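You operate a simulated robot arm through the tools that you are given. There is no shell and no other tool. Be economical: measure what you need, move in short steps, check, and stop when the job is done.

Carry out the task below with a simulated robot arm. There is one attempt and no reset: what you move stays moved.

TASK
Wipe off the tea stain under the striped cloth.
Fine: fold the cloth back first and out again after; use the teal cloth and put it back.

It is judged by the outcome, as a careful person would: the job done as asked, and still so three seconds after it is handed in. It fails if anything else is knocked over, pushed out of place, dropped, spilled or broken. Flat cloth is picked up by pressing the open fingertips on it (5 to 10 N) and closing them slowly along it; thin cloth reads only 2 to 8 mm in the jaws.

THE ROBOT
A 6-joint arm with a two-finger parallel gripper, fixed in place. Base frame: the origin is at the foot of the arm, x ahead of it, y to its left, z up; the work surface is at about z = 74.5. Units: cm, degrees, N and s.
With the tool pointing down near the work surface it reaches from about 46 to 88 cm from the base axis. Its first joint turns from -115.0 to 115.0 degrees. Payload 4.2 kg.
The tool frame sits at the grasp point between the pads (the TCP): z along the fingers, y along the line on which they close. The tips reach 2.3 cm beyond it. Largest opening 9.4 cm; finger width 3.8, thickness 1; the body of the gripper, 5.4 by 9.6 cm, starts 3.9 cm behind the TCP.
Orientation is told as [roll, pitch, yaw] about the base's x, y, z axes, in that order, counted from this pose: with the fingers straight down and closing along the base's y, the tool's x points along the base's -x, its y along +y and its z along -z.

THE INTERFACE
- The arm moves only by the tool send_rows. Its argument "series" is a list of rows, each a list of 7 numbers: the opening in per cent of the stroke, from 0 (shut) to 100 (fully open), then the shift along the base's x, y, z in cm, then the turn, a rotation vector about the base's x, y, z in degrees. In form: [[hand, dx, dy, dz, wx, wy, wz], ...]. A call has 1 to 8 rows; each row shifts and turns the commanded pose from where the row before left it. Each row takes 0.2 s and may step no farther than 5 cm and 8.6 degrees from the row before; otherwise, or with a gripper value out of range, the whole call is refused. A pose out of reach is approached as far as the arm can. The call stops where the force on the tool passes 40 N (or 10 N more than at its start, if that is more) or the arm is blocked; 0.2 s more then pass. The fingers move at their own pace (about 10.8 cm/s each) and stop on an object; they squeeze with about 33 N. The grip force told is the motor's: it shows also when the fingers shut on nothing. Time passes only in rows, and 0.2 s behind the last, so rows that do not move let the fingers close. The reply holds the time, the measured pose of the TCP, the force on the tool along the base axes, the opening and the grip force, in the units named above and with some noise.
- Cameras (640 x 400 px; columns grow to the right, rows downward): "scene" is fixed at [4.97, -49.94, 148.44]; the picture's right is [0.44, -0.90, 0.00], its down [-0.66, -0.32, -0.68] and it looks along [0.61, 0.30, -0.74] (base axes); focal length 214 px, centre (320, 200). "wrist" rides on the gripper at [8.6, 1.6, -7.5] in the tool frame; the picture's right is [-0.18, 0.98, 0.00], its down [-0.58, -0.11, -0.81] and it looks along [-0.79, -0.15, 0.59] (tool axes); focal length 243 px, centre (320, 200). There is no depth. A picture from a camera that has moved, and an enlarged one, comes with that camera's place and axes in the base frame and with its lens.
- camera(camera): a new picture of that camera. The clock stands still meanwhile.
- slide_trunk(by): slides the trunk up (or, below 0, down) by that many cm; the arm rides with it, the base frame stays. It gives what a move gives, with no picture.
- zoom(camera, box): a new picture of the part [left, top, right, bottom] of that camera's present view, enlarged. The clock stands still meanwhile.
- sign_off(): hands the job in; it is judged then, once.

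Go step by step. Nothing tells you positions but the pictures and the camera data: compare them with the known pose of the tool, close in by small moves and look again before you grip or let go. The budget is 120 turns and 64 pictures, counting those below and the enlarged ones. Unless the task says otherwise, let go and move clear before handing in, and close with one line.

The tools are called after ">>>" as a command line: name --pt "numbers of a row" for each row, then --argument value for the rest, lists and objects as JSON in quotes. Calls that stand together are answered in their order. send_rows: Moves the arm, as the interface text tells. Its arguments: {"type":"object","properties":{"series":{"type":"array"}},"required":["series"]} The other tools are called the same way: slide_trunk (by) slides the trunk up or down; camera (camera) takes a picture; zoom (camera, box) takes an enlarged picture of a part of a camera's view; sign_off () hands the job in.

At the start:

```text
time: 0.0
position: [55.69, -23.12, 126.02]
tool_rot: [0.0, -0.1, 0.0]
contact_force: [-0.4, -0.7, 0.5]
finger_gap: 9.39
grip_force: 0.0
trunk travel left (down, up): [-67.5, 31.5]
```

scene: 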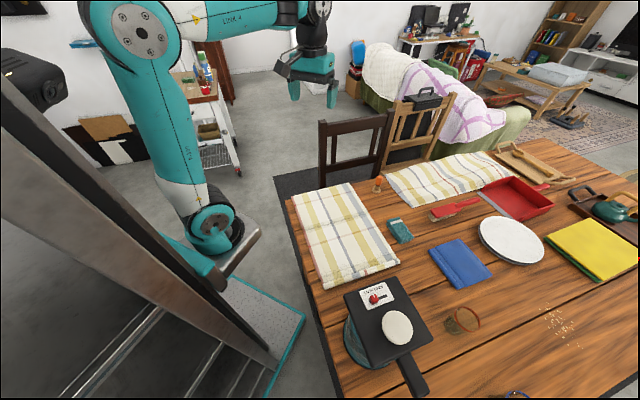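
wrist: 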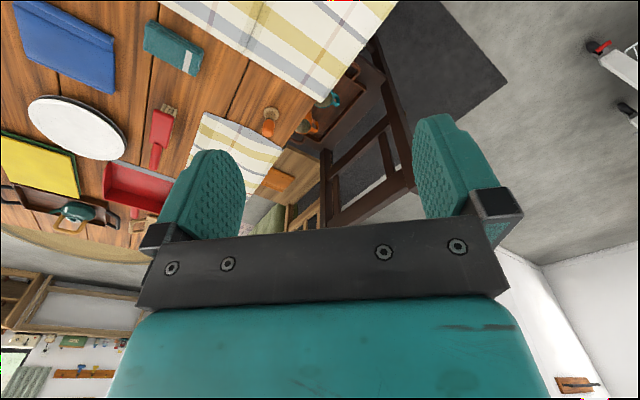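

I see a wooden table with two striped cloths (one near-left, one farther), a small teal folded cloth between them, and other items. I'll enlarge the relevant parts first.

>>> zoom --camera "scene" --box '[280, 140, 440, 300]'

>>> zoom --camera "scene" --box '[360, 130, 600, 280]'

```text
2.50 times, centred on (360, 220) of scene
camera zoom: at [4.97, -49.94, 148.44], right [0.44, -0.9, 0.0], down [-0.66, -0.32, -0.68], along [0.61, 0.3, -0.74], focal length 536 px, centre (220, 150)
```

zoom: 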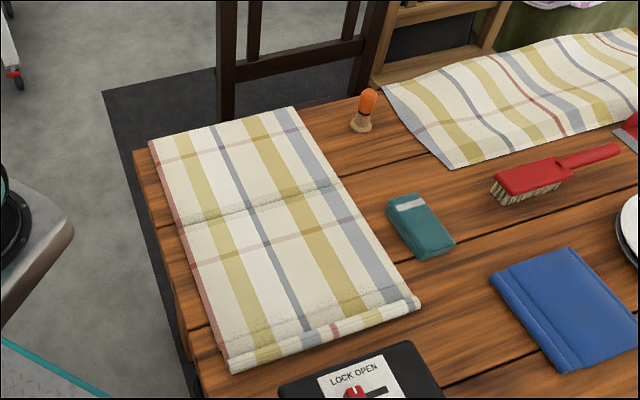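

```text
2.67 times, centred on (480, 205) of scene
camera zoom: at [4.97, -49.94, 148.44], right [0.44, -0.9, 0.0], down [-0.66, -0.32, -0.68], along [0.61, 0.3, -0.74], focal length 572 px, centre (-107, 187)
```

zoom: 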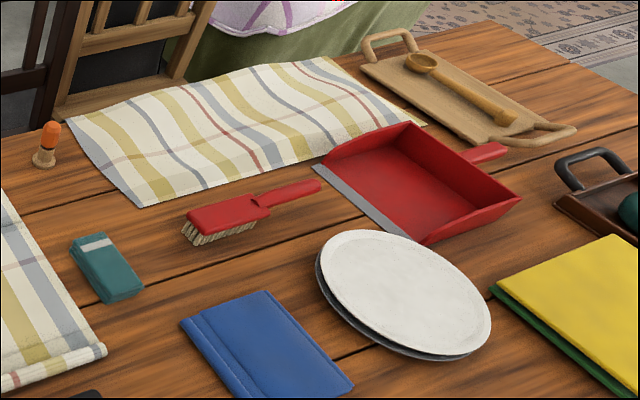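

The far striped cloth lies beyond reach (about 100 cm), so the near one (about 30 x 45 cm, turned 45 degrees, its corners near (62,-7), (82,-28), (52,-60), (30,-39)) is the one to handle. I'll tilt the wrist to look straight down on it.

>>> send_rows --pt "100 -1 -2 -4 0 8 0" --pt "100 -1 -2 -4 0 8 0" --pt "100 -1 -2 -4 0 8 0" --pt "100 -1 -2 -4 0 8 0" --pt "100 -1 -2 -4 0 8 0" --pt "100 0 0 0 0 0 0"

>>> camera --camera "wrist"

```text
time: 1.4
position: [50.51, -33.33, 105.86]
tool_rot: [0.0, 40.1, 0.1]
contact_force: [0.6, 0.4, -0.5]
finger_gap: 9.39
grip_force: 0.0
trunk travel left (down, up): [-67.5, 31.5]
```

```text
59 pictures are left
camera wrist: at [48.79, -31.74, 117.13], right [0.14, 0.98, -0.12], down [0.96, -0.11, 0.24], along [0.23, -0.15, -0.96], focal length 243 px, centre (320, 200)
```

wrist: 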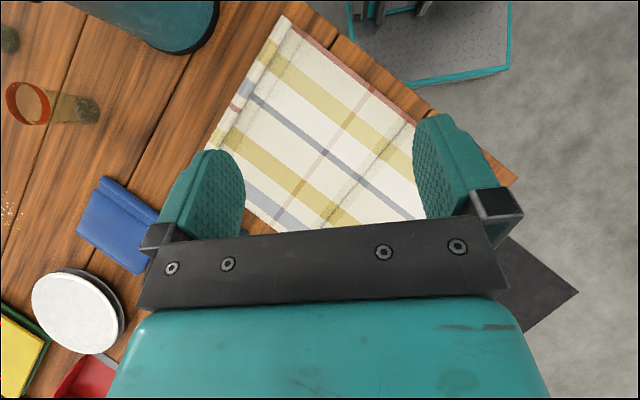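

From above, the cloth shows a doubled strip along its near-right end, next to the dark pan-like item. I'll enlarge that end to see how the layers lie.

>>> zoom --camera "wrist" --box '[200, 0, 440, 150]'

>>> zoom --camera "scene" --box '[300, 230, 460, 400]'

```text
2.67 times, centred on (320, 75) of wrist
camera zoom: at [48.79, -31.74, 117.13], right [0.14, 0.98, -0.12], down [0.96, -0.11, 0.24], along [0.23, -0.15, -0.96], focal length 647 px, centre (320, 533)
```

zoom: 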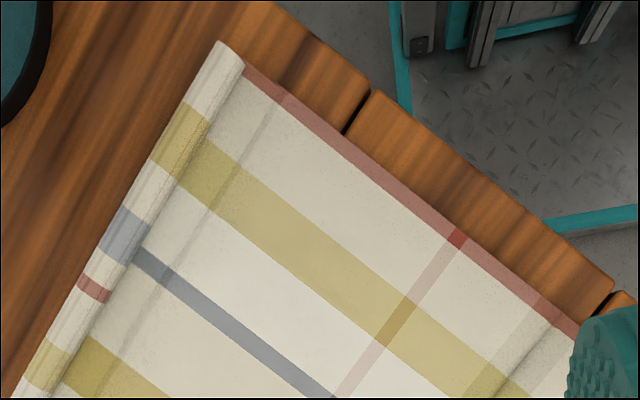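

```text
2.35 times, centred on (380, 315) of scene
camera zoom: at [4.97, -49.94, 148.44], right [0.44, -0.9, 0.0], down [-0.66, -0.32, -0.68], along [0.61, 0.3, -0.74], focal length 505 px, centre (179, -71)
```

zoom: 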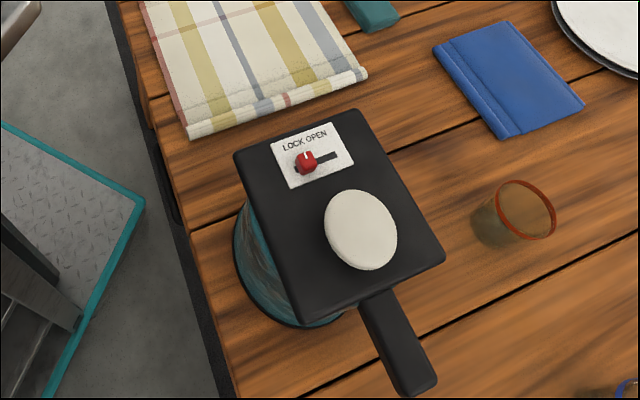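

The near-left cloth has a thick hem roll at its end by the lidded jug, and a crease about 25 cm back where it will fold. I'll point the tool down, turn it to close across the roll, and go above the roll's middle, near (41,-50).

>>> send_rows --pt "100 -1 -2 0 0 -8 0" --pt "100 -1 -2 0 0 -8 0" --pt "100 -1 -2 0 0 -8 0" --pt "100 -1 -2 0 0 -8 0" --pt "100 -1 -2 0 0 -8 0" --pt "100 -1 -2 0 0 0 -8" --pt "100 -1 -2 0 0 0 -8" --pt "100 -1 -2 0 0 0 -8"

>>> send_rows --pt "60 0 0 0 0 0 -8" --pt "60 0 0 -2 0 0 -8" --pt "60 0 0 -3 0 0 -5" --pt "60 0 0 0 0 0 0"

>>> camera --camera "wrist"

>>> camera --camera "scene"

```text
time: 3.2
position: [42.79, -49.21, 106.09]
tool_rot: [0.0, 0.0, -24.1]
contact_force: [0.1, 0.9, 0.7]
finger_gap: 9.38
grip_force: 0.0
trunk travel left (down, up): [-67.5, 31.5]
```

```text
time: 4.2
position: [42.58, -48.91, 101.06]
tool_rot: [0.0, 0.0, -45.1]
contact_force: [0.2, -0.5, 0.5]
finger_gap: 5.66
grip_force: 0.1
trunk travel left (down, up): [-67.5, 31.5]
```

```text
56 pictures are left
camera wrist: at [37.72, -41.74, 108.5], right [0.83, 0.56, 0.0], down [0.33, -0.49, 0.81], along [0.45, -0.67, -0.59], focal length 243 px, centre (320, 200)
```

wrist: 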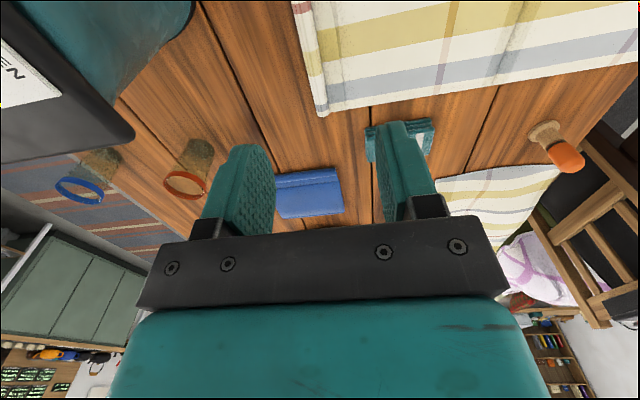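

```text
55 pictures are left
```

scene: 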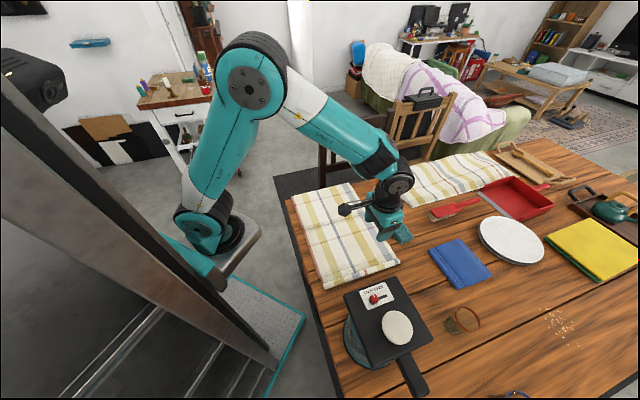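

The lid of the jug is only about 10 cm above the table with a corner about 5 cm from the roll, so I'll grip the roll a little toward its far end, near (43.2,-52.2). I'll go down to just above it and look.

>>> send_rows --pt "60 0.6 -3.3 0 0 0 0" --pt "60 0 0 -5 0 0 0" --pt "60 0 0 -5 0 0 0" --pt "60 0 0 -5 0 0 0" --pt "60 0 0 0 0 0 0"

>>> camera --camera "wrist"

>>> zoom --camera "scene" --box '[300, 180, 460, 340]'

```text
time: 5.4
position: [43.09, -52.57, 85.98]
tool_rot: [-0.1, 0.0, -45.1]
contact_force: [0.7, 0.3, 0.1]
finger_gap: 5.67
grip_force: 0.1
trunk travel left (down, up): [-67.5, 31.5]
```

```text
54 pictures are left
camera wrist: at [38.24, -45.34, 93.43], right [0.83, 0.56, 0.0], down [0.33, -0.49, 0.81], along [0.46, -0.67, -0.59], focal length 243 px, centre (320, 200)
```

wrist: 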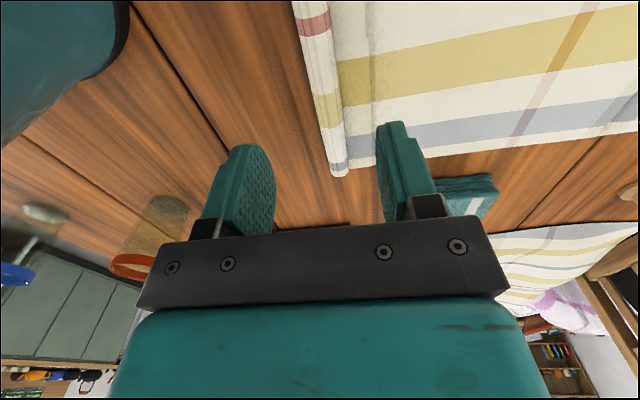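

```text
2.50 times, centred on (380, 260) of scene
camera zoom: at [4.97, -49.94, 148.44], right [0.44, -0.9, 0.0], down [-0.66, -0.32, -0.68], along [0.61, 0.3, -0.74], focal length 536 px, centre (170, 50)
```

zoom: 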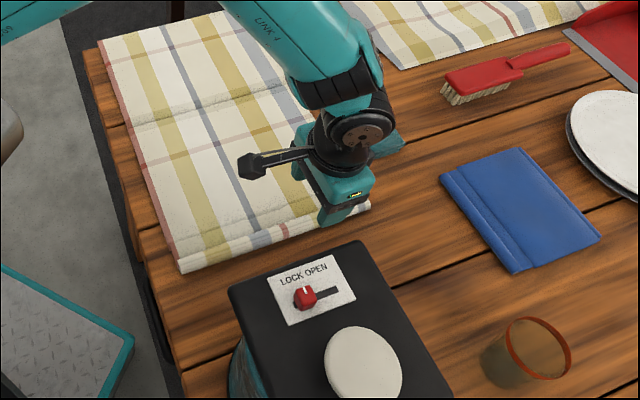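

The roll is centred between the fingers within about 0.4 cm and the lid is clear. I'll lower in small steps until the tips touch.

>>> send_rows --pt "50 0.3 0.3 -4 0 0 0" --pt "50 0 0 -3 0 0 0" --pt "50 0 0 -1 0 0 0" --pt "50 0 0 0 0 0 0"

>>> send_rows --pt "50 0 0 -0.5 0 0 0" --pt "50 0 0 0 0 0 0"

>>> camera --camera "wrist"

```text
time: 6.4
position: [43.42, -52.29, 78.2]
tool_rot: [-0.1, 0.1, -44.9]
contact_force: [0.1, -0.3, 0.4]
finger_gap: 4.74
grip_force: 0.2
trunk travel left (down, up): [-67.5, 31.5]
```

```text
time: 7.0
position: [43.51, -52.16, 77.85]
tool_rot: [0.0, 0.0, -45.0]
contact_force: [-5.4, 4.7, 27.3]
finger_gap: 4.67
grip_force: 0.0
trunk travel left (down, up): [-67.5, 31.5]
```

```text
52 pictures are left
camera wrist: at [38.59, -44.97, 85.28], right [0.83, 0.56, 0.0], down [0.33, -0.49, 0.81], along [0.46, -0.67, -0.59], focal length 243 px, centre (320, 200)
```

wrist: 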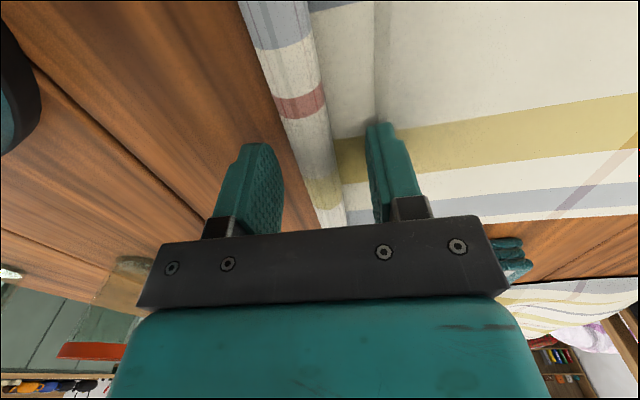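

The inner tip presses on the cloth (27 N, too hard) and the roll lies between the fingers. I'll ease up a little and close slowly.

>>> send_rows --pt "50 0 0 0.3 0 0 0" --pt "42 0 0 0 0 0 0" --pt "34 0 0 0 0 0 0" --pt "26 0 0 0 0 0 0"

>>> send_rows --pt "18 0 0 0 0 0 0" --pt "10 0 0 0 0 0 0" --pt "4 0 0 0 0 0 0" --pt "0 0 0 0 0 0 0" --pt "0 0 0 0 0 0 0"

>>> camera --camera "wrist"

```text
time: 8.0
position: [43.55, -52.32, 77.87]
tool_rot: [-0.1, 0.0, -45.1]
contact_force: [-1.7, -1.8, 0.0]
finger_gap: 2.57
grip_force: 1.3
trunk travel left (down, up): [-67.5, 31.5]
```

```text
time: 9.2
position: [43.53, -52.22, 77.84]
tool_rot: [0.0, 0.0, -45.0]
contact_force: [-2.1, -1.1, 0.1]
finger_gap: 2.09
grip_force: 32.9
trunk travel left (down, up): [-67.5, 31.5]
```

```text
51 pictures are left
camera wrist: at [38.66, -44.98, 85.34], right [0.83, 0.56, 0.0], down [0.33, -0.49, 0.81], along [0.46, -0.67, -0.59], focal length 243 px, centre (320, 200)
```

wrist: 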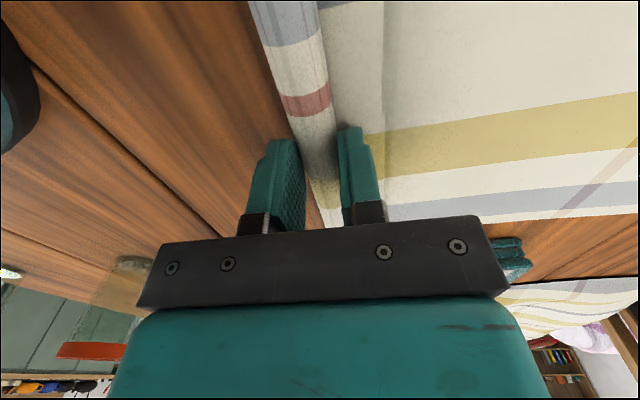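

The roll is held (2.1 cm, 33 N). I'll lift it along an arc about the crease and check after the first part.

>>> send_rows --pt "0 0.2 0.2 2.5 0 0 0" --pt "0 0.5 0.5 2.5 0 0 0" --pt "0 0.7 0.7 2.5 0 0 0" --pt "0 0.9 0.9 2.5 0 0 0" --pt "0 0 0 0 0 0 0"

>>> camera --camera "scene"

>>> camera --camera "wrist"

```text
time: 10.4
position: [45.91, -49.94, 88.05]
tool_rot: [0.0, 0.0, -45.0]
contact_force: [-1.4, -0.2, -0.6]
finger_gap: 2.07
grip_force: 33.0
trunk travel left (down, up): [-67.5, 31.5]
```

```text
50 pictures are left
```

scene: 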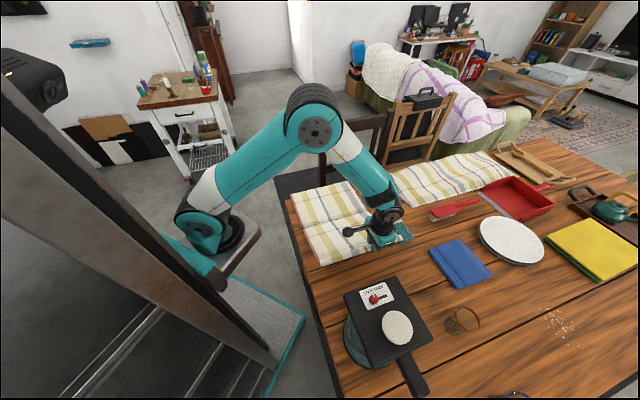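

```text
49 pictures are left
camera wrist: at [40.94, -42.66, 95.5], right [0.83, 0.56, 0.0], down [0.33, -0.49, 0.81], along [0.46, -0.67, -0.59], focal length 243 px, centre (320, 200)
```

wrist: 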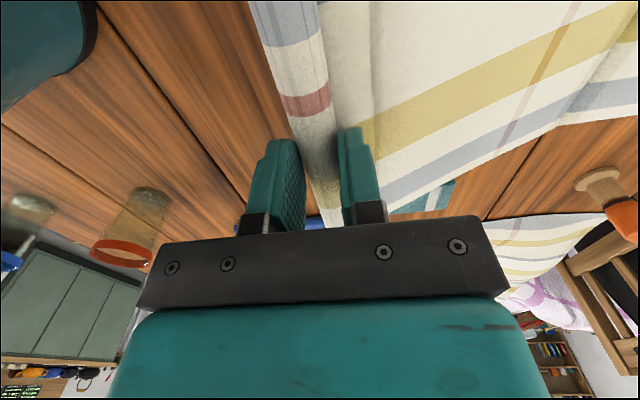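

The flap lifts cleanly. I'll carry it on over the crease.

>>> send_rows --pt "0 1.8 1.75 3.5 0 0 0" --pt "0 1.8 1.75 3.0 0 0 0" --pt "0 2.5 2.45 2.3 0 0 0" --pt "0 2.9 2.8 1.7 0 0 0" --pt "0 2.9 2.8 1.0 0 0 0" --pt "0 2.9 2.8 0.3 0 0 0" --pt "0 0 0 0 0 0 0"

>>> camera --camera "scene"

>>> camera --camera "wrist"

```text
time: 11.7
position: [59.23, -37.54, 100.26]
tool_rot: [-0.1, -0.6, -45.3]
contact_force: [-4.5, -3.5, 15.8]
finger_gap: 2.08
grip_force: 32.8
trunk travel left (down, up): [-67.5, 31.5]
stopped in row 6: the force on the tool passed its limit (the readings are from after the stop); the commanded pose is now the measured one
```

```text
48 pictures are left
```

scene: 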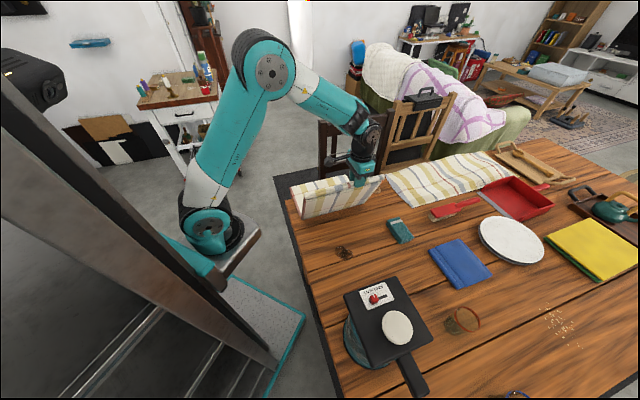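

```text
47 pictures are left
camera wrist: at [54.25, -30.25, 107.58], right [0.83, 0.56, 0.0], down [0.33, -0.48, 0.81], along [0.46, -0.67, -0.58], focal length 243 px, centre (320, 200)
```

wrist: 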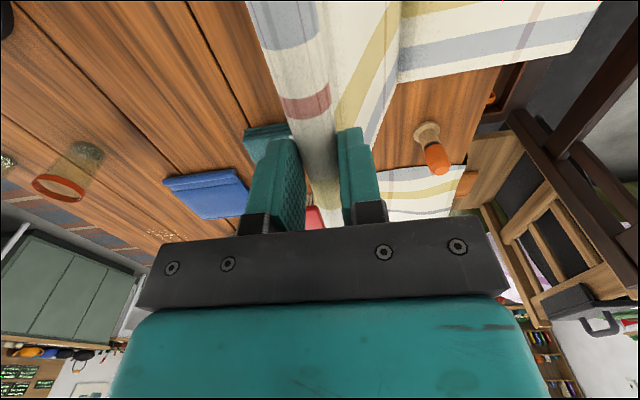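

A brown stain has come into view at scene pixel (343,253). The arm stopped on force with an upward push on the tool, so I'll enlarge the view of the flap.

>>> zoom --camera "scene" --box '[270, 130, 430, 280]'

```text
2.67 times, centred on (350, 205) of scene
camera zoom: at [4.97, -49.94, 148.44], right [0.44, -0.9, 0.0], down [-0.66, -0.32, -0.68], along [0.61, 0.3, -0.74], focal length 572 px, centre (240, 187)
```

zoom: 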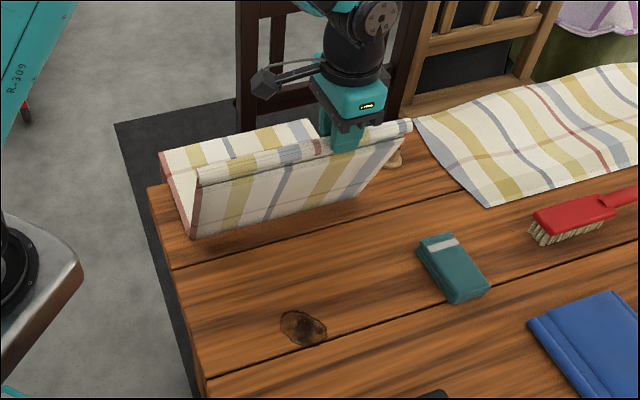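

The cloth's fold line seems to lie farther back (near s = 29 cm from the roll) than I assumed, so I was pushing the panel down. I'll raise the hand and read the force.

>>> send_rows --pt "0 0 0 1.5 0 0 0" --pt "0 0 0 0 0 0 0"

>>> send_rows --pt "0 0 0 1.5 0 0 0" --pt "0 0 0 0 0 0 0"

>>> zoom --camera "scene" --box '[270, 130, 430, 280]'

```text
time: 12.3
position: [59.22, -37.31, 101.44]
tool_rot: [0.0, -0.5, -45.3]
contact_force: [-0.7, 0.6, -1.9]
finger_gap: 2.07
grip_force: 33.4
trunk travel left (down, up): [-67.5, 31.5]
```

```text
time: 12.9
position: [59.26, -37.51, 102.89]
tool_rot: [-0.1, -0.5, -45.2]
contact_force: [0.3, 1.0, -2.0]
finger_gap: 2.08
grip_force: 33.1
trunk travel left (down, up): [-67.5, 31.5]
```

```text
2.67 times, centred on (350, 205) of scene
camera zoom: at [4.97, -49.94, 148.44], right [0.44, -0.9, 0.0], down [-0.66, -0.32, -0.68], along [0.61, 0.3, -0.74], focal length 572 px, centre (240, 187)
```

zoom: 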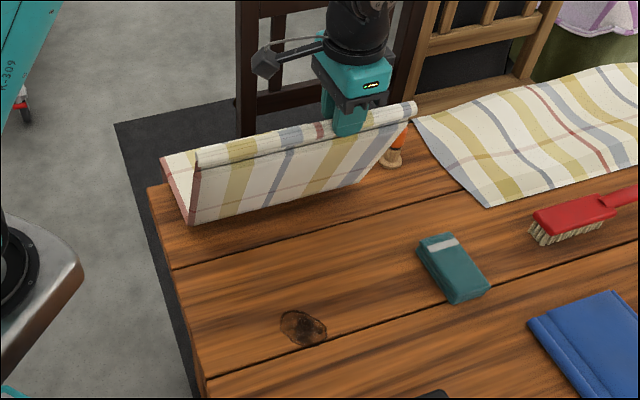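

Force is low again and the flap stands upright, stain at about (45,-40). I'll carry the roll on and lower it over the back part of the cloth.

>>> send_rows --pt "0 2.2 2.1 0 0 0 0" --pt "0 2.2 2.1 -0.7 0 0 0" --pt "0 2.2 2.1 -1.5 0 0 0" --pt "0 2.2 2.1 -2 0 0 0" --pt "0 1.8 1.75 -2.5 0 0 0" --pt "0 1.4 1.4 -3 0 0 0" --pt "0 0.7 0.7 -3 0 0 0" --pt "0 0 0 0 0 0 0"

>>> zoom --camera "scene" --box '[270, 130, 430, 280]'

```text
time: 13.8
position: [66.21, -31.08, 101.76]
tool_rot: [0.3, -1.2, -45.2]
contact_force: [-3.9, 5.7, 20.4]
finger_gap: 2.07
grip_force: 33.1
trunk travel left (down, up): [-67.5, 31.5]
stopped in row 4: the force on the tool passed its limit (the readings are from after the stop); the commanded pose is now the measured one
```

```text
2.67 times, centred on (350, 205) of scene
camera zoom: at [4.97, -49.94, 148.44], right [0.44, -0.9, 0.0], down [-0.66, -0.32, -0.68], along [0.61, 0.3, -0.74], focal length 572 px, centre (240, 187)
```

zoom: 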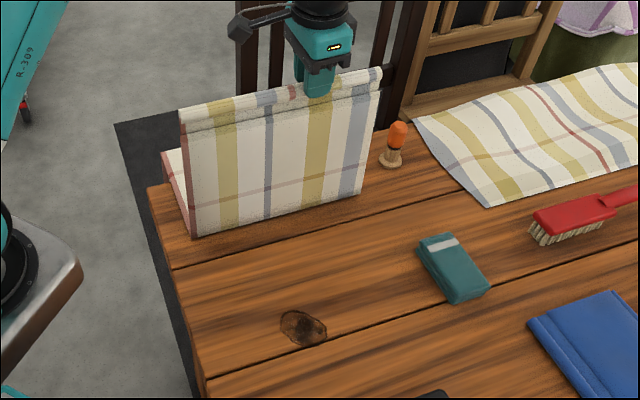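

The flap is upright but the cloth body has slid a few cm toward the table's end because I pressed the stiff panel down. I'll lift to relieve the load and then see where its back corner lies.

>>> send_rows --pt "0 0 0 1.2 0 0 0" --pt "0 0 0 0 0 0 0"

>>> zoom --camera "scene" --box '[270, 130, 390, 250]'

>>> camera --camera "wrist"

```text
time: 14.4
position: [66.38, -31.15, 102.49]
tool_rot: [0.2, -1.0, -45.2]
contact_force: [-0.4, 0.6, -1.4]
finger_gap: 2.09
grip_force: 33.1
trunk travel left (down, up): [-67.5, 31.5]
```

```text
3.33 times, centred on (330, 190) of scene
camera zoom: at [4.97, -49.94, 148.44], right [0.44, -0.9, 0.0], down [-0.66, -0.32, -0.68], along [0.61, 0.3, -0.74], focal length 715 px, centre (287, 233)
```

zoom: 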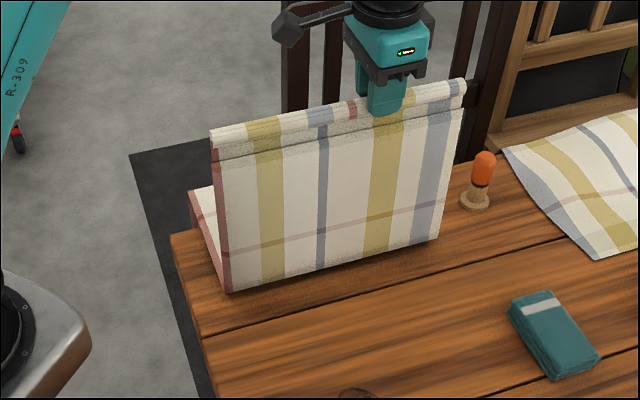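

```text
42 pictures are left
camera wrist: at [61.31, -23.77, 109.84], right [0.83, 0.56, 0.01], down [0.32, -0.48, 0.82], along [0.46, -0.67, -0.58], focal length 243 px, centre (320, 200)
```

wrist: 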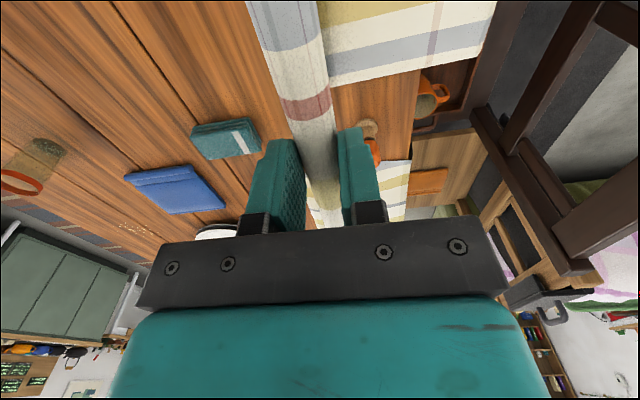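

The back of the cloth now overhangs the table's end by about 7 cm, so folding here could make it fall. I'll swing the flap partly down and draw the whole cloth back by that amount before folding again on a wider arc.

>>> send_rows --pt "0 -2.15 -2.1 0 0 0 0" --pt "0 -1.8 -1.75 -0.2 0 0 0" --pt "0 -2.9 -2.8 -1.1 0 0 0" --pt "0 -2.75 -2.65 -1.8 0 0 0" --pt "0 -2.5 -2.45 -2.5 0 0 0" --pt "0 -2.15 -2.1 -3.1 0 0 0" --pt "0 -1.8 -1.75 -3.6 0 0 0" --pt "0 0 0 0 0 0 0"

>>> send_rows --pt "0 -1.5 -1.45 0 0 0 0" --pt "0 -1.5 -1.45 0 0 0 0" --pt "0 0 0 0 0 0 0"

>>> zoom --camera "scene" --box '[270, 130, 430, 280]'

>>> camera --camera "wrist"

```text
time: 16.2
position: [50.45, -46.63, 90.33]
tool_rot: [0.2, -1.2, -45.2]
contact_force: [-0.2, -0.5, -0.3]
finger_gap: 2.08
grip_force: 32.6
trunk travel left (down, up): [-67.5, 31.5]
```

```text
time: 17.0
position: [47.17, -49.63, 90.19]
tool_rot: [0.1, -1.1, -45.2]
contact_force: [0.0, -1.2, -0.3]
finger_gap: 2.07
grip_force: 32.9
trunk travel left (down, up): [-67.5, 31.5]
```

```text
2.67 times, centred on (350, 205) of scene
camera zoom: at [4.97, -49.94, 148.44], right [0.44, -0.9, 0.0], down [-0.66, -0.32, -0.68], along [0.61, 0.3, -0.74], focal length 572 px, centre (240, 187)
```

zoom: 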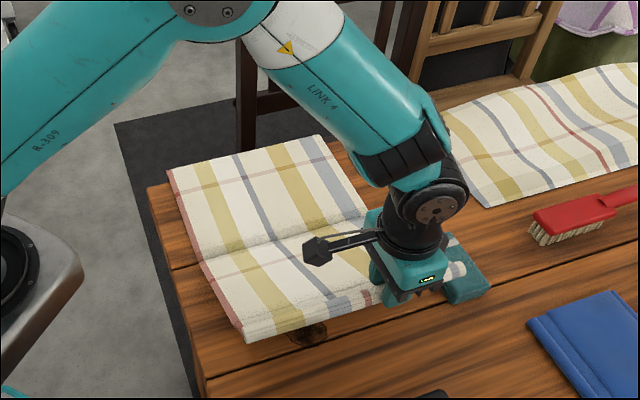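

```text
40 pictures are left
camera wrist: at [42.23, -42.31, 97.46], right [0.83, 0.56, 0.01], down [0.32, -0.48, 0.82], along [0.46, -0.67, -0.58], focal length 243 px, centre (320, 200)
```

wrist: 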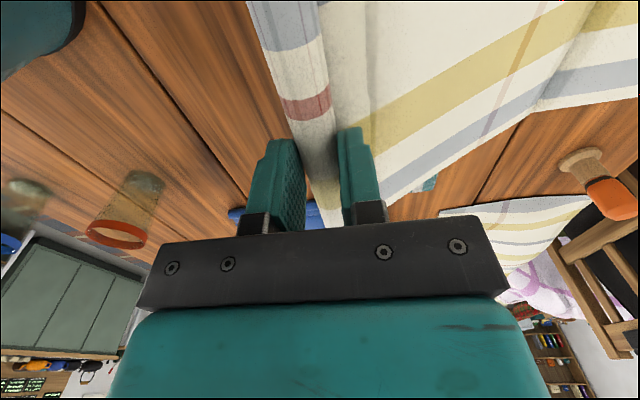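

The cloth is nearly back in place (back edge within about 1.5 cm) and the flap radius works out at 24.5 cm about a crease near u = 20. I'll pull one more cm and then swing up on the true arc.

>>> send_rows --pt "0 -0.91 -0.88 0 0 0 0" --pt "0 1.69 1.63 3.4 0 0 0" --pt "0 2.2 2.12 3.05 0 0 0" --pt "0 2.52 2.43 2.45 0 0 0" --pt "0 2.8 2.7 1.8 0 0 0" --pt "0 2.95 2.85 1.1 0 0 0" --pt "0 3.1 3.0 0.4 0 0 0" --pt "0 0 0 0 0 0 0"

>>> zoom --camera "scene" --box '[270, 130, 430, 280]'

```text
time: 18.8
position: [61.44, -35.79, 102.68]
tool_rot: [0.3, -1.1, -45.3]
contact_force: [-1.6, 0.3, -1.3]
finger_gap: 2.08
grip_force: 33.0
trunk travel left (down, up): [-67.5, 31.5]
```

```text
2.67 times, centred on (350, 205) of scene
camera zoom: at [4.97, -49.94, 148.44], right [0.44, -0.9, 0.0], down [-0.66, -0.32, -0.68], along [0.61, 0.3, -0.74], focal length 572 px, centre (240, 187)
```

zoom: 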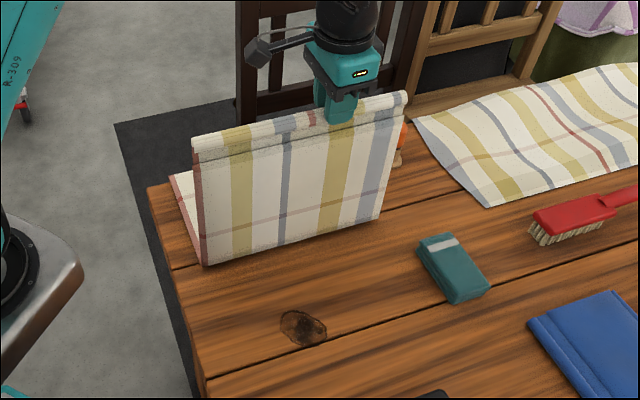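

The crease held still this time. I'll continue the arc over and down.

>>> send_rows --pt "0 3.1 3.0 -0.4 0 0 0" --pt "0 2.95 2.85 -1.1 0 0 0" --pt "0 2.8 2.7 -1.8 0 0 0" --pt "0 2.52 2.43 -2.45 0 0 0" --pt "0 2.2 2.12 -3.05 0 0 0" --pt "0 1.73 1.67 -3.5 0 0 0" --pt "0 0 0 0 0 0 0"

>>> zoom --camera "scene" --box '[270, 130, 430, 280]'

```text
time: 20.4
position: [76.83, -21.0, 90.54]
tool_rot: [0.1, -1.1, -45.2]
contact_force: [-0.2, -1.2, -0.6]
finger_gap: 2.06
grip_force: 32.7
trunk travel left (down, up): [-67.5, 31.5]
```

```text
2.67 times, centred on (350, 205) of scene
camera zoom: at [4.97, -49.94, 148.44], right [0.44, -0.9, 0.0], down [-0.66, -0.32, -0.68], along [0.61, 0.3, -0.74], focal length 572 px, centre (240, 187)
```

zoom: 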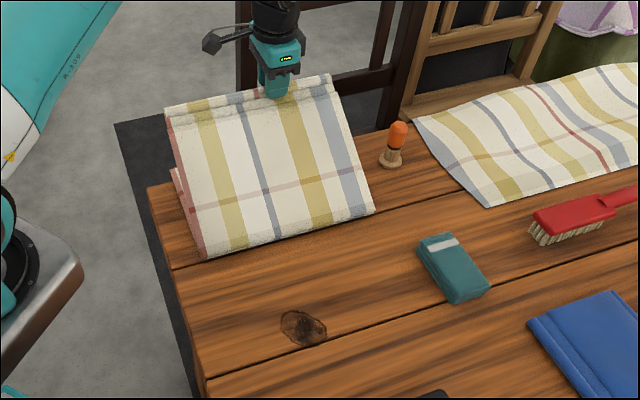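

The flap is most of the way over. I'll finish the lowering in small steps, watching the force.

>>> send_rows --pt "0 1.3 1.25 -3.9 0 0 0" --pt "0 0.7 0.7 -3.5 0 0 0" --pt "0 0.1 0.1 -1 0 0 0" --pt "0 0 0 -0.7 0 0 0" --pt "0 0 0 0 0 0 0"

>>> zoom --camera "scene" --box '[270, 130, 430, 280]'

>>> camera --camera "wrist"

```text
time: 21.6
position: [78.9, -19.17, 81.26]
tool_rot: [0.2, -1.0, -45.2]
contact_force: [0.4, 1.2, -1.2]
finger_gap: 2.07
grip_force: 33.0
trunk travel left (down, up): [-67.5, 31.5]
```

```text
2.67 times, centred on (350, 205) of scene
camera zoom: at [4.97, -49.94, 148.44], right [0.44, -0.9, 0.0], down [-0.66, -0.32, -0.68], along [0.61, 0.3, -0.74], focal length 572 px, centre (240, 187)
```

zoom: 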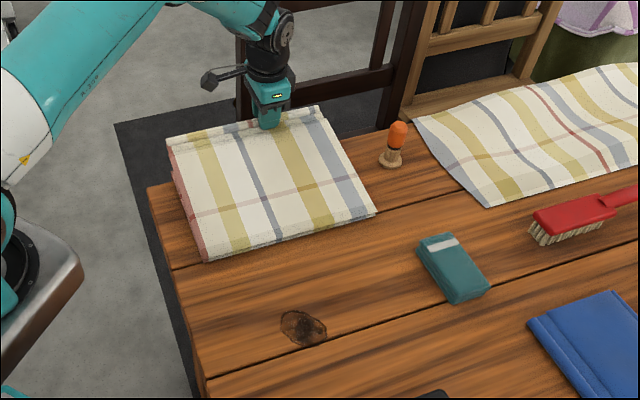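

```text
36 pictures are left
camera wrist: at [73.97, -11.79, 88.52], right [0.83, 0.56, 0.01], down [0.32, -0.48, 0.82], along [0.46, -0.67, -0.58], focal length 243 px, centre (320, 200)
```

wrist: 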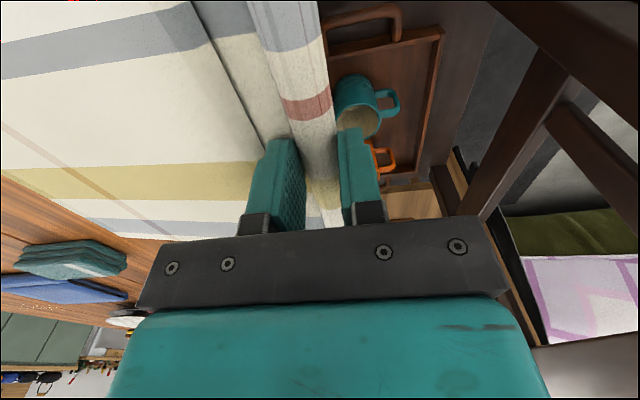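

The roll is just over the back part and a little past the table's end. I'll settle it down the last bit.

>>> send_rows --pt "0 0 0 -0.6 0 0 0" --pt "0 0 0 -0.6 0 0 0" --pt "0 0 0 0 0 0 0"

>>> zoom --camera "scene" --box '[290, 150, 380, 240]'

```text
time: 22.4
position: [78.97, -19.05, 80.01]
tool_rot: [0.2, -1.0, -45.2]
contact_force: [0.6, 0.8, -1.7]
finger_gap: 2.09
grip_force: 32.7
trunk travel left (down, up): [-67.5, 31.5]
```

```text
4.44 times, centred on (335, 195) of scene
camera zoom: at [4.97, -49.94, 148.44], right [0.44, -0.9, 0.0], down [-0.66, -0.32, -0.68], along [0.61, 0.3, -0.74], focal length 953 px, centre (253, 222)
```

zoom: 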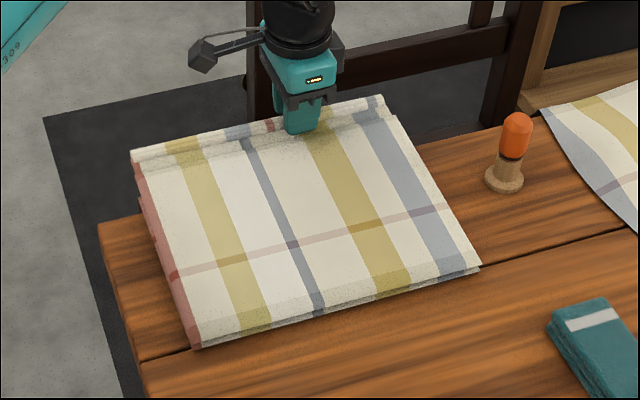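

It is almost flat. One more small step down, then I'll open the fingers gently and look.

>>> send_rows --pt "0 0 0 -0.6 0 0 0" --pt "0 0 0 0 0 0 0" --pt "26 0 0 0 0 0 0" --pt "32 0 0 0 0 0 0" --pt "38 0 0 0 0 0 0" --pt "38 0 0 0 0 0 0"

>>> camera --camera "wrist"

```text
time: 23.8
position: [78.96, -18.98, 79.41]
tool_rot: [0.2, -1.0, -45.3]
contact_force: [-0.1, -0.2, 0.2]
finger_gap: 3.56
grip_force: 0.1
trunk travel left (down, up): [-67.5, 31.5]
```

```text
34 pictures are left
camera wrist: at [73.97, -11.64, 86.62], right [0.83, 0.56, 0.01], down [0.32, -0.48, 0.82], along [0.46, -0.67, -0.58], focal length 243 px, centre (320, 200)
```

wrist: 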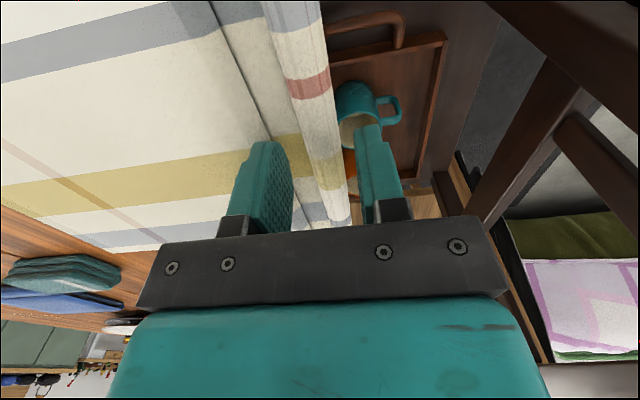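

Released cleanly. I'll rise straight up and check that the folded cloth stays put.

>>> send_rows --pt "38 0 0 3 0 0 0" --pt "38 0 0 4 0 0 0" --pt "38 0 0 4 0 0 0" --pt "50 -1 -4 2 0 0 0" --pt "60 -2 -4.5 0 0 0 0" --pt "60 -2 -4.5 0 0 0 0" --pt "60 -2 -4.5 0 0 0 0" --pt "60 0 0 0 0 0 0"

>>> camera --camera "wrist"

>>> zoom --camera "scene" --box '[270, 130, 430, 280]'

```text
time: 25.6
position: [71.75, -36.43, 92.4]
tool_rot: [0.2, -1.1, -45.3]
contact_force: [-0.1, -0.4, -0.6]
finger_gap: 5.61
grip_force: 0.0
trunk travel left (down, up): [-67.5, 31.5]
```

```text
33 pictures are left
camera wrist: at [66.6, -29.11, 99.68], right [0.83, 0.56, 0.01], down [0.32, -0.48, 0.82], along [0.46, -0.67, -0.58], focal length 243 px, centre (320, 200)
```

wrist: 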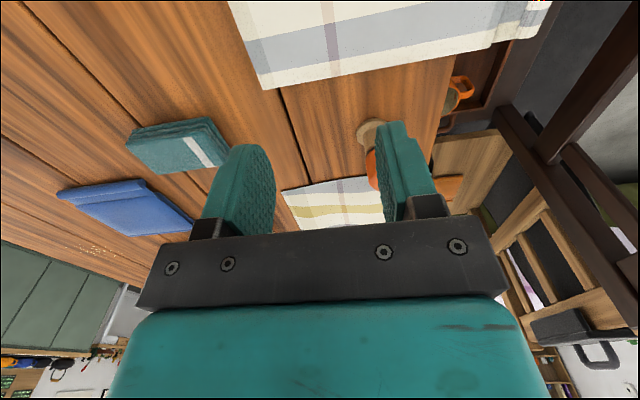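

```text
2.67 times, centred on (350, 205) of scene
camera zoom: at [4.97, -49.94, 148.44], right [0.44, -0.9, 0.0], down [-0.66, -0.32, -0.68], along [0.61, 0.3, -0.74], focal length 572 px, centre (240, 187)
```

zoom: 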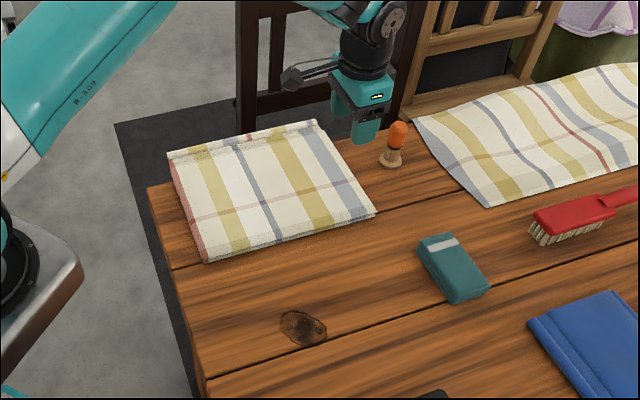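

The folded cloth lies still, and the stain shows fully. The teal pad (about 11 x 6 cm, long axis along +45°) is centred near (64.3,-56.7); I'll move over it and turn the hand to close across its width.

>>> send_rows --pt "100 -0.7 -2.0 0 0 1.1 0" --pt "100 -0.7 -2.0 0 0 0 -8.4" --pt "100 -0.7 -2.0 0 0 0 -8.4" --pt "100 -0.7 -2.0 0 0 0 -8.4" --pt "100 -0.7 -2.0 0 0 0 -8.4" --pt "100 -0.7 -2.0 0 0 0 -8.4" --pt "100 -0.7 -2.0 0 0 0 -8.4" --pt "100 -0.7 -2.0 0 0 0 -8.4"

>>> send_rows --pt "100 -0.6 -2.0 0 0 0 -8.2" --pt "100 -0.6 -2.0 0 0 0 -8.2" --pt "100 -0.6 -0.2 0 0 0 -8.2" --pt "100 0 0 -4 0 0 -6.1" --pt "100 0 0 0 0 0 0"

>>> camera --camera "wrist"

>>> zoom --camera "scene" --box '[340, 170, 460, 290]'

```text
time: 27.4
position: [66.16, -52.39, 92.48]
tool_rot: [-0.7, -0.4, -104.1]
contact_force: [-1.3, 0.0, -0.1]
finger_gap: 9.41
grip_force: 0.1
trunk travel left (down, up): [-67.5, 31.5]
```

```text
time: 28.6
position: [64.52, -56.89, 88.46]
tool_rot: [-0.5, -0.4, -134.8]
contact_force: [-0.9, 0.5, -0.2]
finger_gap: 9.39
grip_force: 0.1
trunk travel left (down, up): [-67.5, 31.5]
```

```text
31 pictures are left
camera wrist: at [71.88, -51.97, 95.9], right [0.57, -0.82, -0.01], down [-0.48, -0.34, 0.81], along [-0.67, -0.46, -0.59], focal length 243 px, centre (320, 200)
```

wrist: 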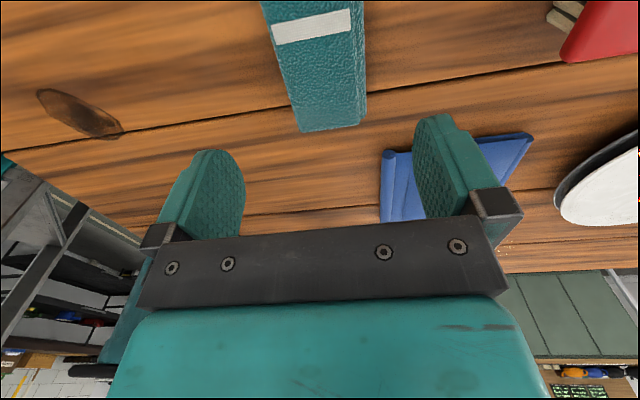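

```text
3.33 times, centred on (400, 230) of scene
camera zoom: at [4.97, -49.94, 148.44], right [0.44, -0.9, 0.0], down [-0.66, -0.32, -0.68], along [0.61, 0.3, -0.74], focal length 715 px, centre (53, 100)
```

zoom: 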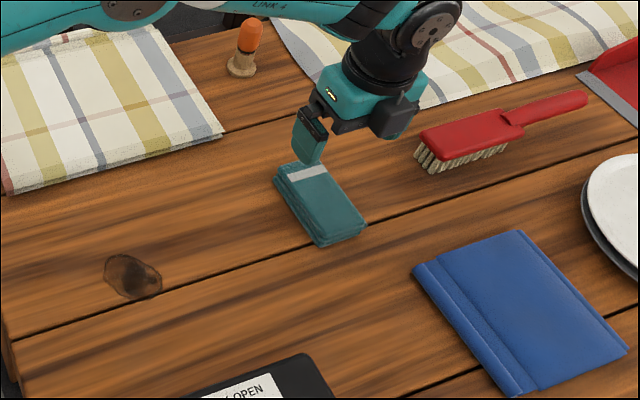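

The pad is centred between the fingers. I'll go down beside it, stopping just above the table.

>>> send_rows --pt "88 -0.3 -0.3 -5 0 0 0" --pt "88 0 0 -4 0 0 0" --pt "88 0 0 -1.6 0 0 0" --pt "88 0 0 -0.5 0 0 0" --pt "88 0 0 0 0 0 0"

>>> camera --camera "wrist"

```text
refused: row 1 steps farther than a row can; nothing moved
```

```text
29 pictures are left
camera wrist: at [71.88, -51.97, 95.9], right [0.57, -0.82, -0.01], down [-0.48, -0.34, 0.81], along [-0.67, -0.46, -0.59], focal length 243 px, centre (320, 200)
```

wrist: 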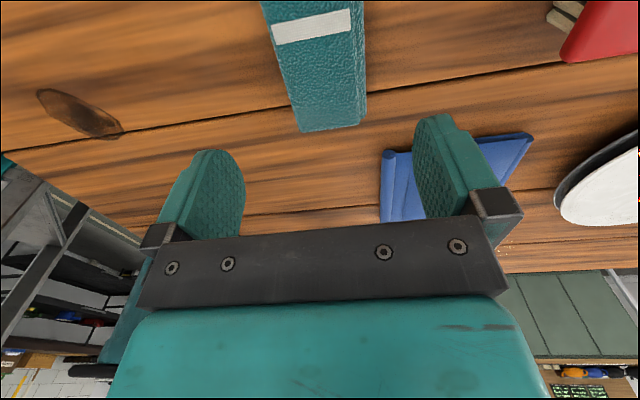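

The first row was slightly too long and nothing moved; I'll repeat it with smaller steps.

>>> send_rows --pt "88 -0.3 -0.3 -4.5 0 0 0" --pt "88 0 0 -4.2 0 0 0" --pt "88 0 0 -1.8 0 0 0" --pt "88 0 0 -0.5 0 0 0" --pt "88 0 0 0 0 0 0"

>>> camera --camera "wrist"

```text
time: 29.8
position: [64.23, -57.0, 77.31]
tool_rot: [-0.6, -0.3, -134.6]
contact_force: [0.2, 0.0, -0.2]
finger_gap: 8.27
grip_force: 0.0
trunk travel left (down, up): [-67.5, 31.5]
```

```text
28 pictures are left
camera wrist: at [71.59, -52.05, 84.79], right [0.57, -0.82, -0.01], down [-0.48, -0.34, 0.81], along [-0.67, -0.46, -0.59], focal length 243 px, centre (320, 200)
```

wrist: 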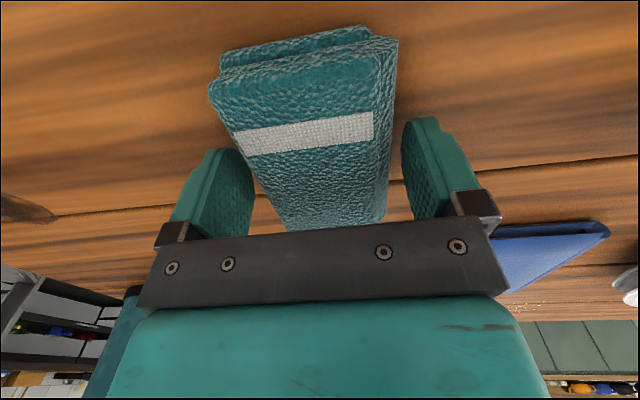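

The pad stands between the fingers. I'll raise a hair so its underside stays below the tips, then close.

>>> send_rows --pt "80 0 0 0.3 0 0 0" --pt "70 0 0 0 0 0 0" --pt "60 0 0 0 0 0 0" --pt "45 0 0 0 0 0 0" --pt "25 0 0 0 0 0 0" --pt "0 0 0 0 0 0 0" --pt "0 0 0 0 0 0 0"

>>> camera --camera "wrist"

```text
time: 31.4
position: [64.23, -57.07, 77.69]
tool_rot: [-0.7, -0.2, -134.6]
contact_force: [-1.0, 0.6, 0.1]
finger_gap: 6.09
grip_force: 32.7
trunk travel left (down, up): [-67.5, 31.5]
```

```text
27 pictures are left
camera wrist: at [71.56, -52.02, 85.11], right [0.57, -0.82, -0.01], down [-0.48, -0.34, 0.81], along [-0.67, -0.46, -0.59], focal length 243 px, centre (320, 200)
```

wrist: 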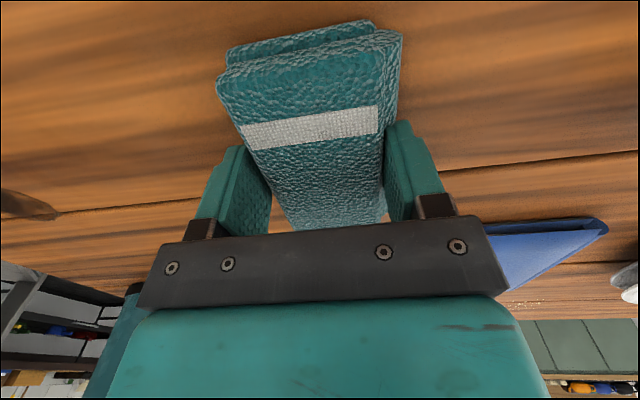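

The teal pad is held firmly (rest pose noted: 64.23, -57.05, 77.69). I'll lift it and carry it over the stain at (45.4,-40.0).

>>> send_rows --pt "0 0 0 3 0 0 0" --pt "0 0 0 3 0 0 0" --pt "0 -3.2 2.85 0 0 0 0" --pt "0 -3.2 2.85 0 0 0 0" --pt "0 -3.2 2.85 0 0 0 0" --pt "0 -3.2 2.85 0 0 0 0" --pt "0 -3.2 2.85 0 0 0 0" --pt "0 -2.8 2.8 0 0 0 0"

>>> send_rows --pt "0 0 0 -3 0 0 0" --pt "0 0 0 -2.2 0 0 0" --pt "0 0 0 -0.6 0 0 0" --pt "0 0 0 0 0 0 0"

>>> zoom --camera "scene" --box '[280, 180, 440, 320]'

```text
time: 33.2
position: [45.32, -39.86, 83.82]
tool_rot: [-0.6, -0.3, -134.7]
contact_force: [-0.1, -0.3, -0.8]
finger_gap: 6.11
grip_force: 33.1
trunk travel left (down, up): [-67.5, 31.5]
```

```text
time: 34.2
position: [45.59, -39.77, 78.02]
tool_rot: [-0.6, -0.3, -134.7]
contact_force: [0.4, -0.1, -0.5]
finger_gap: 6.11
grip_force: 32.8
trunk travel left (down, up): [-67.5, 31.5]
```

```text
2.86 times, centred on (360, 250) of scene
camera zoom: at [4.97, -49.94, 148.44], right [0.44, -0.9, 0.0], down [-0.66, -0.32, -0.68], along [0.61, 0.3, -0.74], focal length 613 px, centre (206, 57)
```

zoom: 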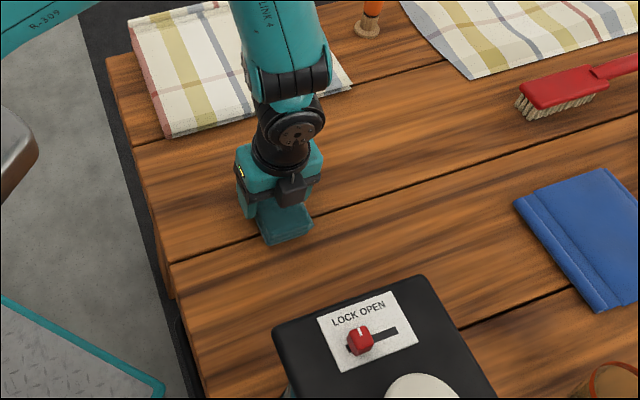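

Over the stain now. I'll press down in small steps until I read about 5–10 N.

>>> send_rows --pt "0 0 0 -0.4 0 0 0" --pt "0 0 0 0 0 0 0"

>>> send_rows --pt "0 0 0 -0.2 0 0 0" --pt "0 0 0 0 0 0 0"

```text
time: 34.8
position: [45.59, -39.98, 77.71]
tool_rot: [-0.4, -0.3, -134.6]
contact_force: [-1.4, 5.6, 33.5]
finger_gap: 6.12
grip_force: 33.0
trunk travel left (down, up): [-67.5, 31.5]
```

```text
time: 35.1
position: [45.63, -40.08, 77.72]
tool_rot: [-0.4, -0.2, -134.6]
contact_force: [-5.7, 7.7, 31.5]
finger_gap: 6.11
grip_force: 33.1
trunk travel left (down, up): [-67.5, 31.5]
stopped in row 1: the force on the tool passed its limit (the readings are from after the stop); the commanded pose is now the measured one
```

The contact is stiff (about 31 N). I'll ease up slightly to get about 10 N.

>>> send_rows --pt "0 0 0 0.05 0 0 0" --pt "0 0 0 0 0 0 0"

```text
time: 35.7
position: [45.57, -40.03, 77.72]
tool_rot: [-0.5, -0.4, -134.7]
contact_force: [-7.4, 6.0, 36.0]
finger_gap: 6.13
grip_force: 33.3
trunk travel left (down, up): [-67.5, 31.5]
```

>>> send_rows --pt "0 0 0 0.2 0 0 0" --pt "0 0 0 0 0 0 0"

```text
time: 36.3
position: [45.67, -40.02, 77.83]
tool_rot: [-0.4, -0.2, -134.7]
contact_force: [0.5, -0.1, -0.8]
finger_gap: 6.13
grip_force: 33.2
trunk travel left (down, up): [-67.5, 31.5]
```

The force is gone at +0.2, so I'll lower 0.09 for a light press.

>>> send_rows --pt "0 0 0 -0.09 0 0 0" --pt "0 0 0 0 0 0 0"

```text
time: 36.9
position: [45.7, -39.91, 77.76]
tool_rot: [-0.5, -0.3, -134.7]
contact_force: [0.0, 0.9, -0.1]
finger_gap: 6.1
grip_force: 33.0
trunk travel left (down, up): [-67.5, 31.5]
```

>>> send_rows --pt "0 0 0 -0.05 0 0 0" --pt "0 0 0 0 0 0 0"

```text
time: 37.5
position: [45.54, -40.01, 77.75]
tool_rot: [-0.4, -0.3, -134.7]
contact_force: [-0.4, 0.4, 0.3]
finger_gap: 6.11
grip_force: 33.1
trunk travel left (down, up): [-67.5, 31.5]
```

>>> send_rows --pt "0 0 0 -0.04 0 0 0" --pt "0 0 0 0 0 0 0"

```text
time: 38.1
position: [45.56, -40.03, 77.6]
tool_rot: [-0.4, -0.2, -134.7]
contact_force: [-1.8, -0.8, 4.9]
finger_gap: 6.14
grip_force: 32.7
trunk travel left (down, up): [-67.5, 31.5]
```

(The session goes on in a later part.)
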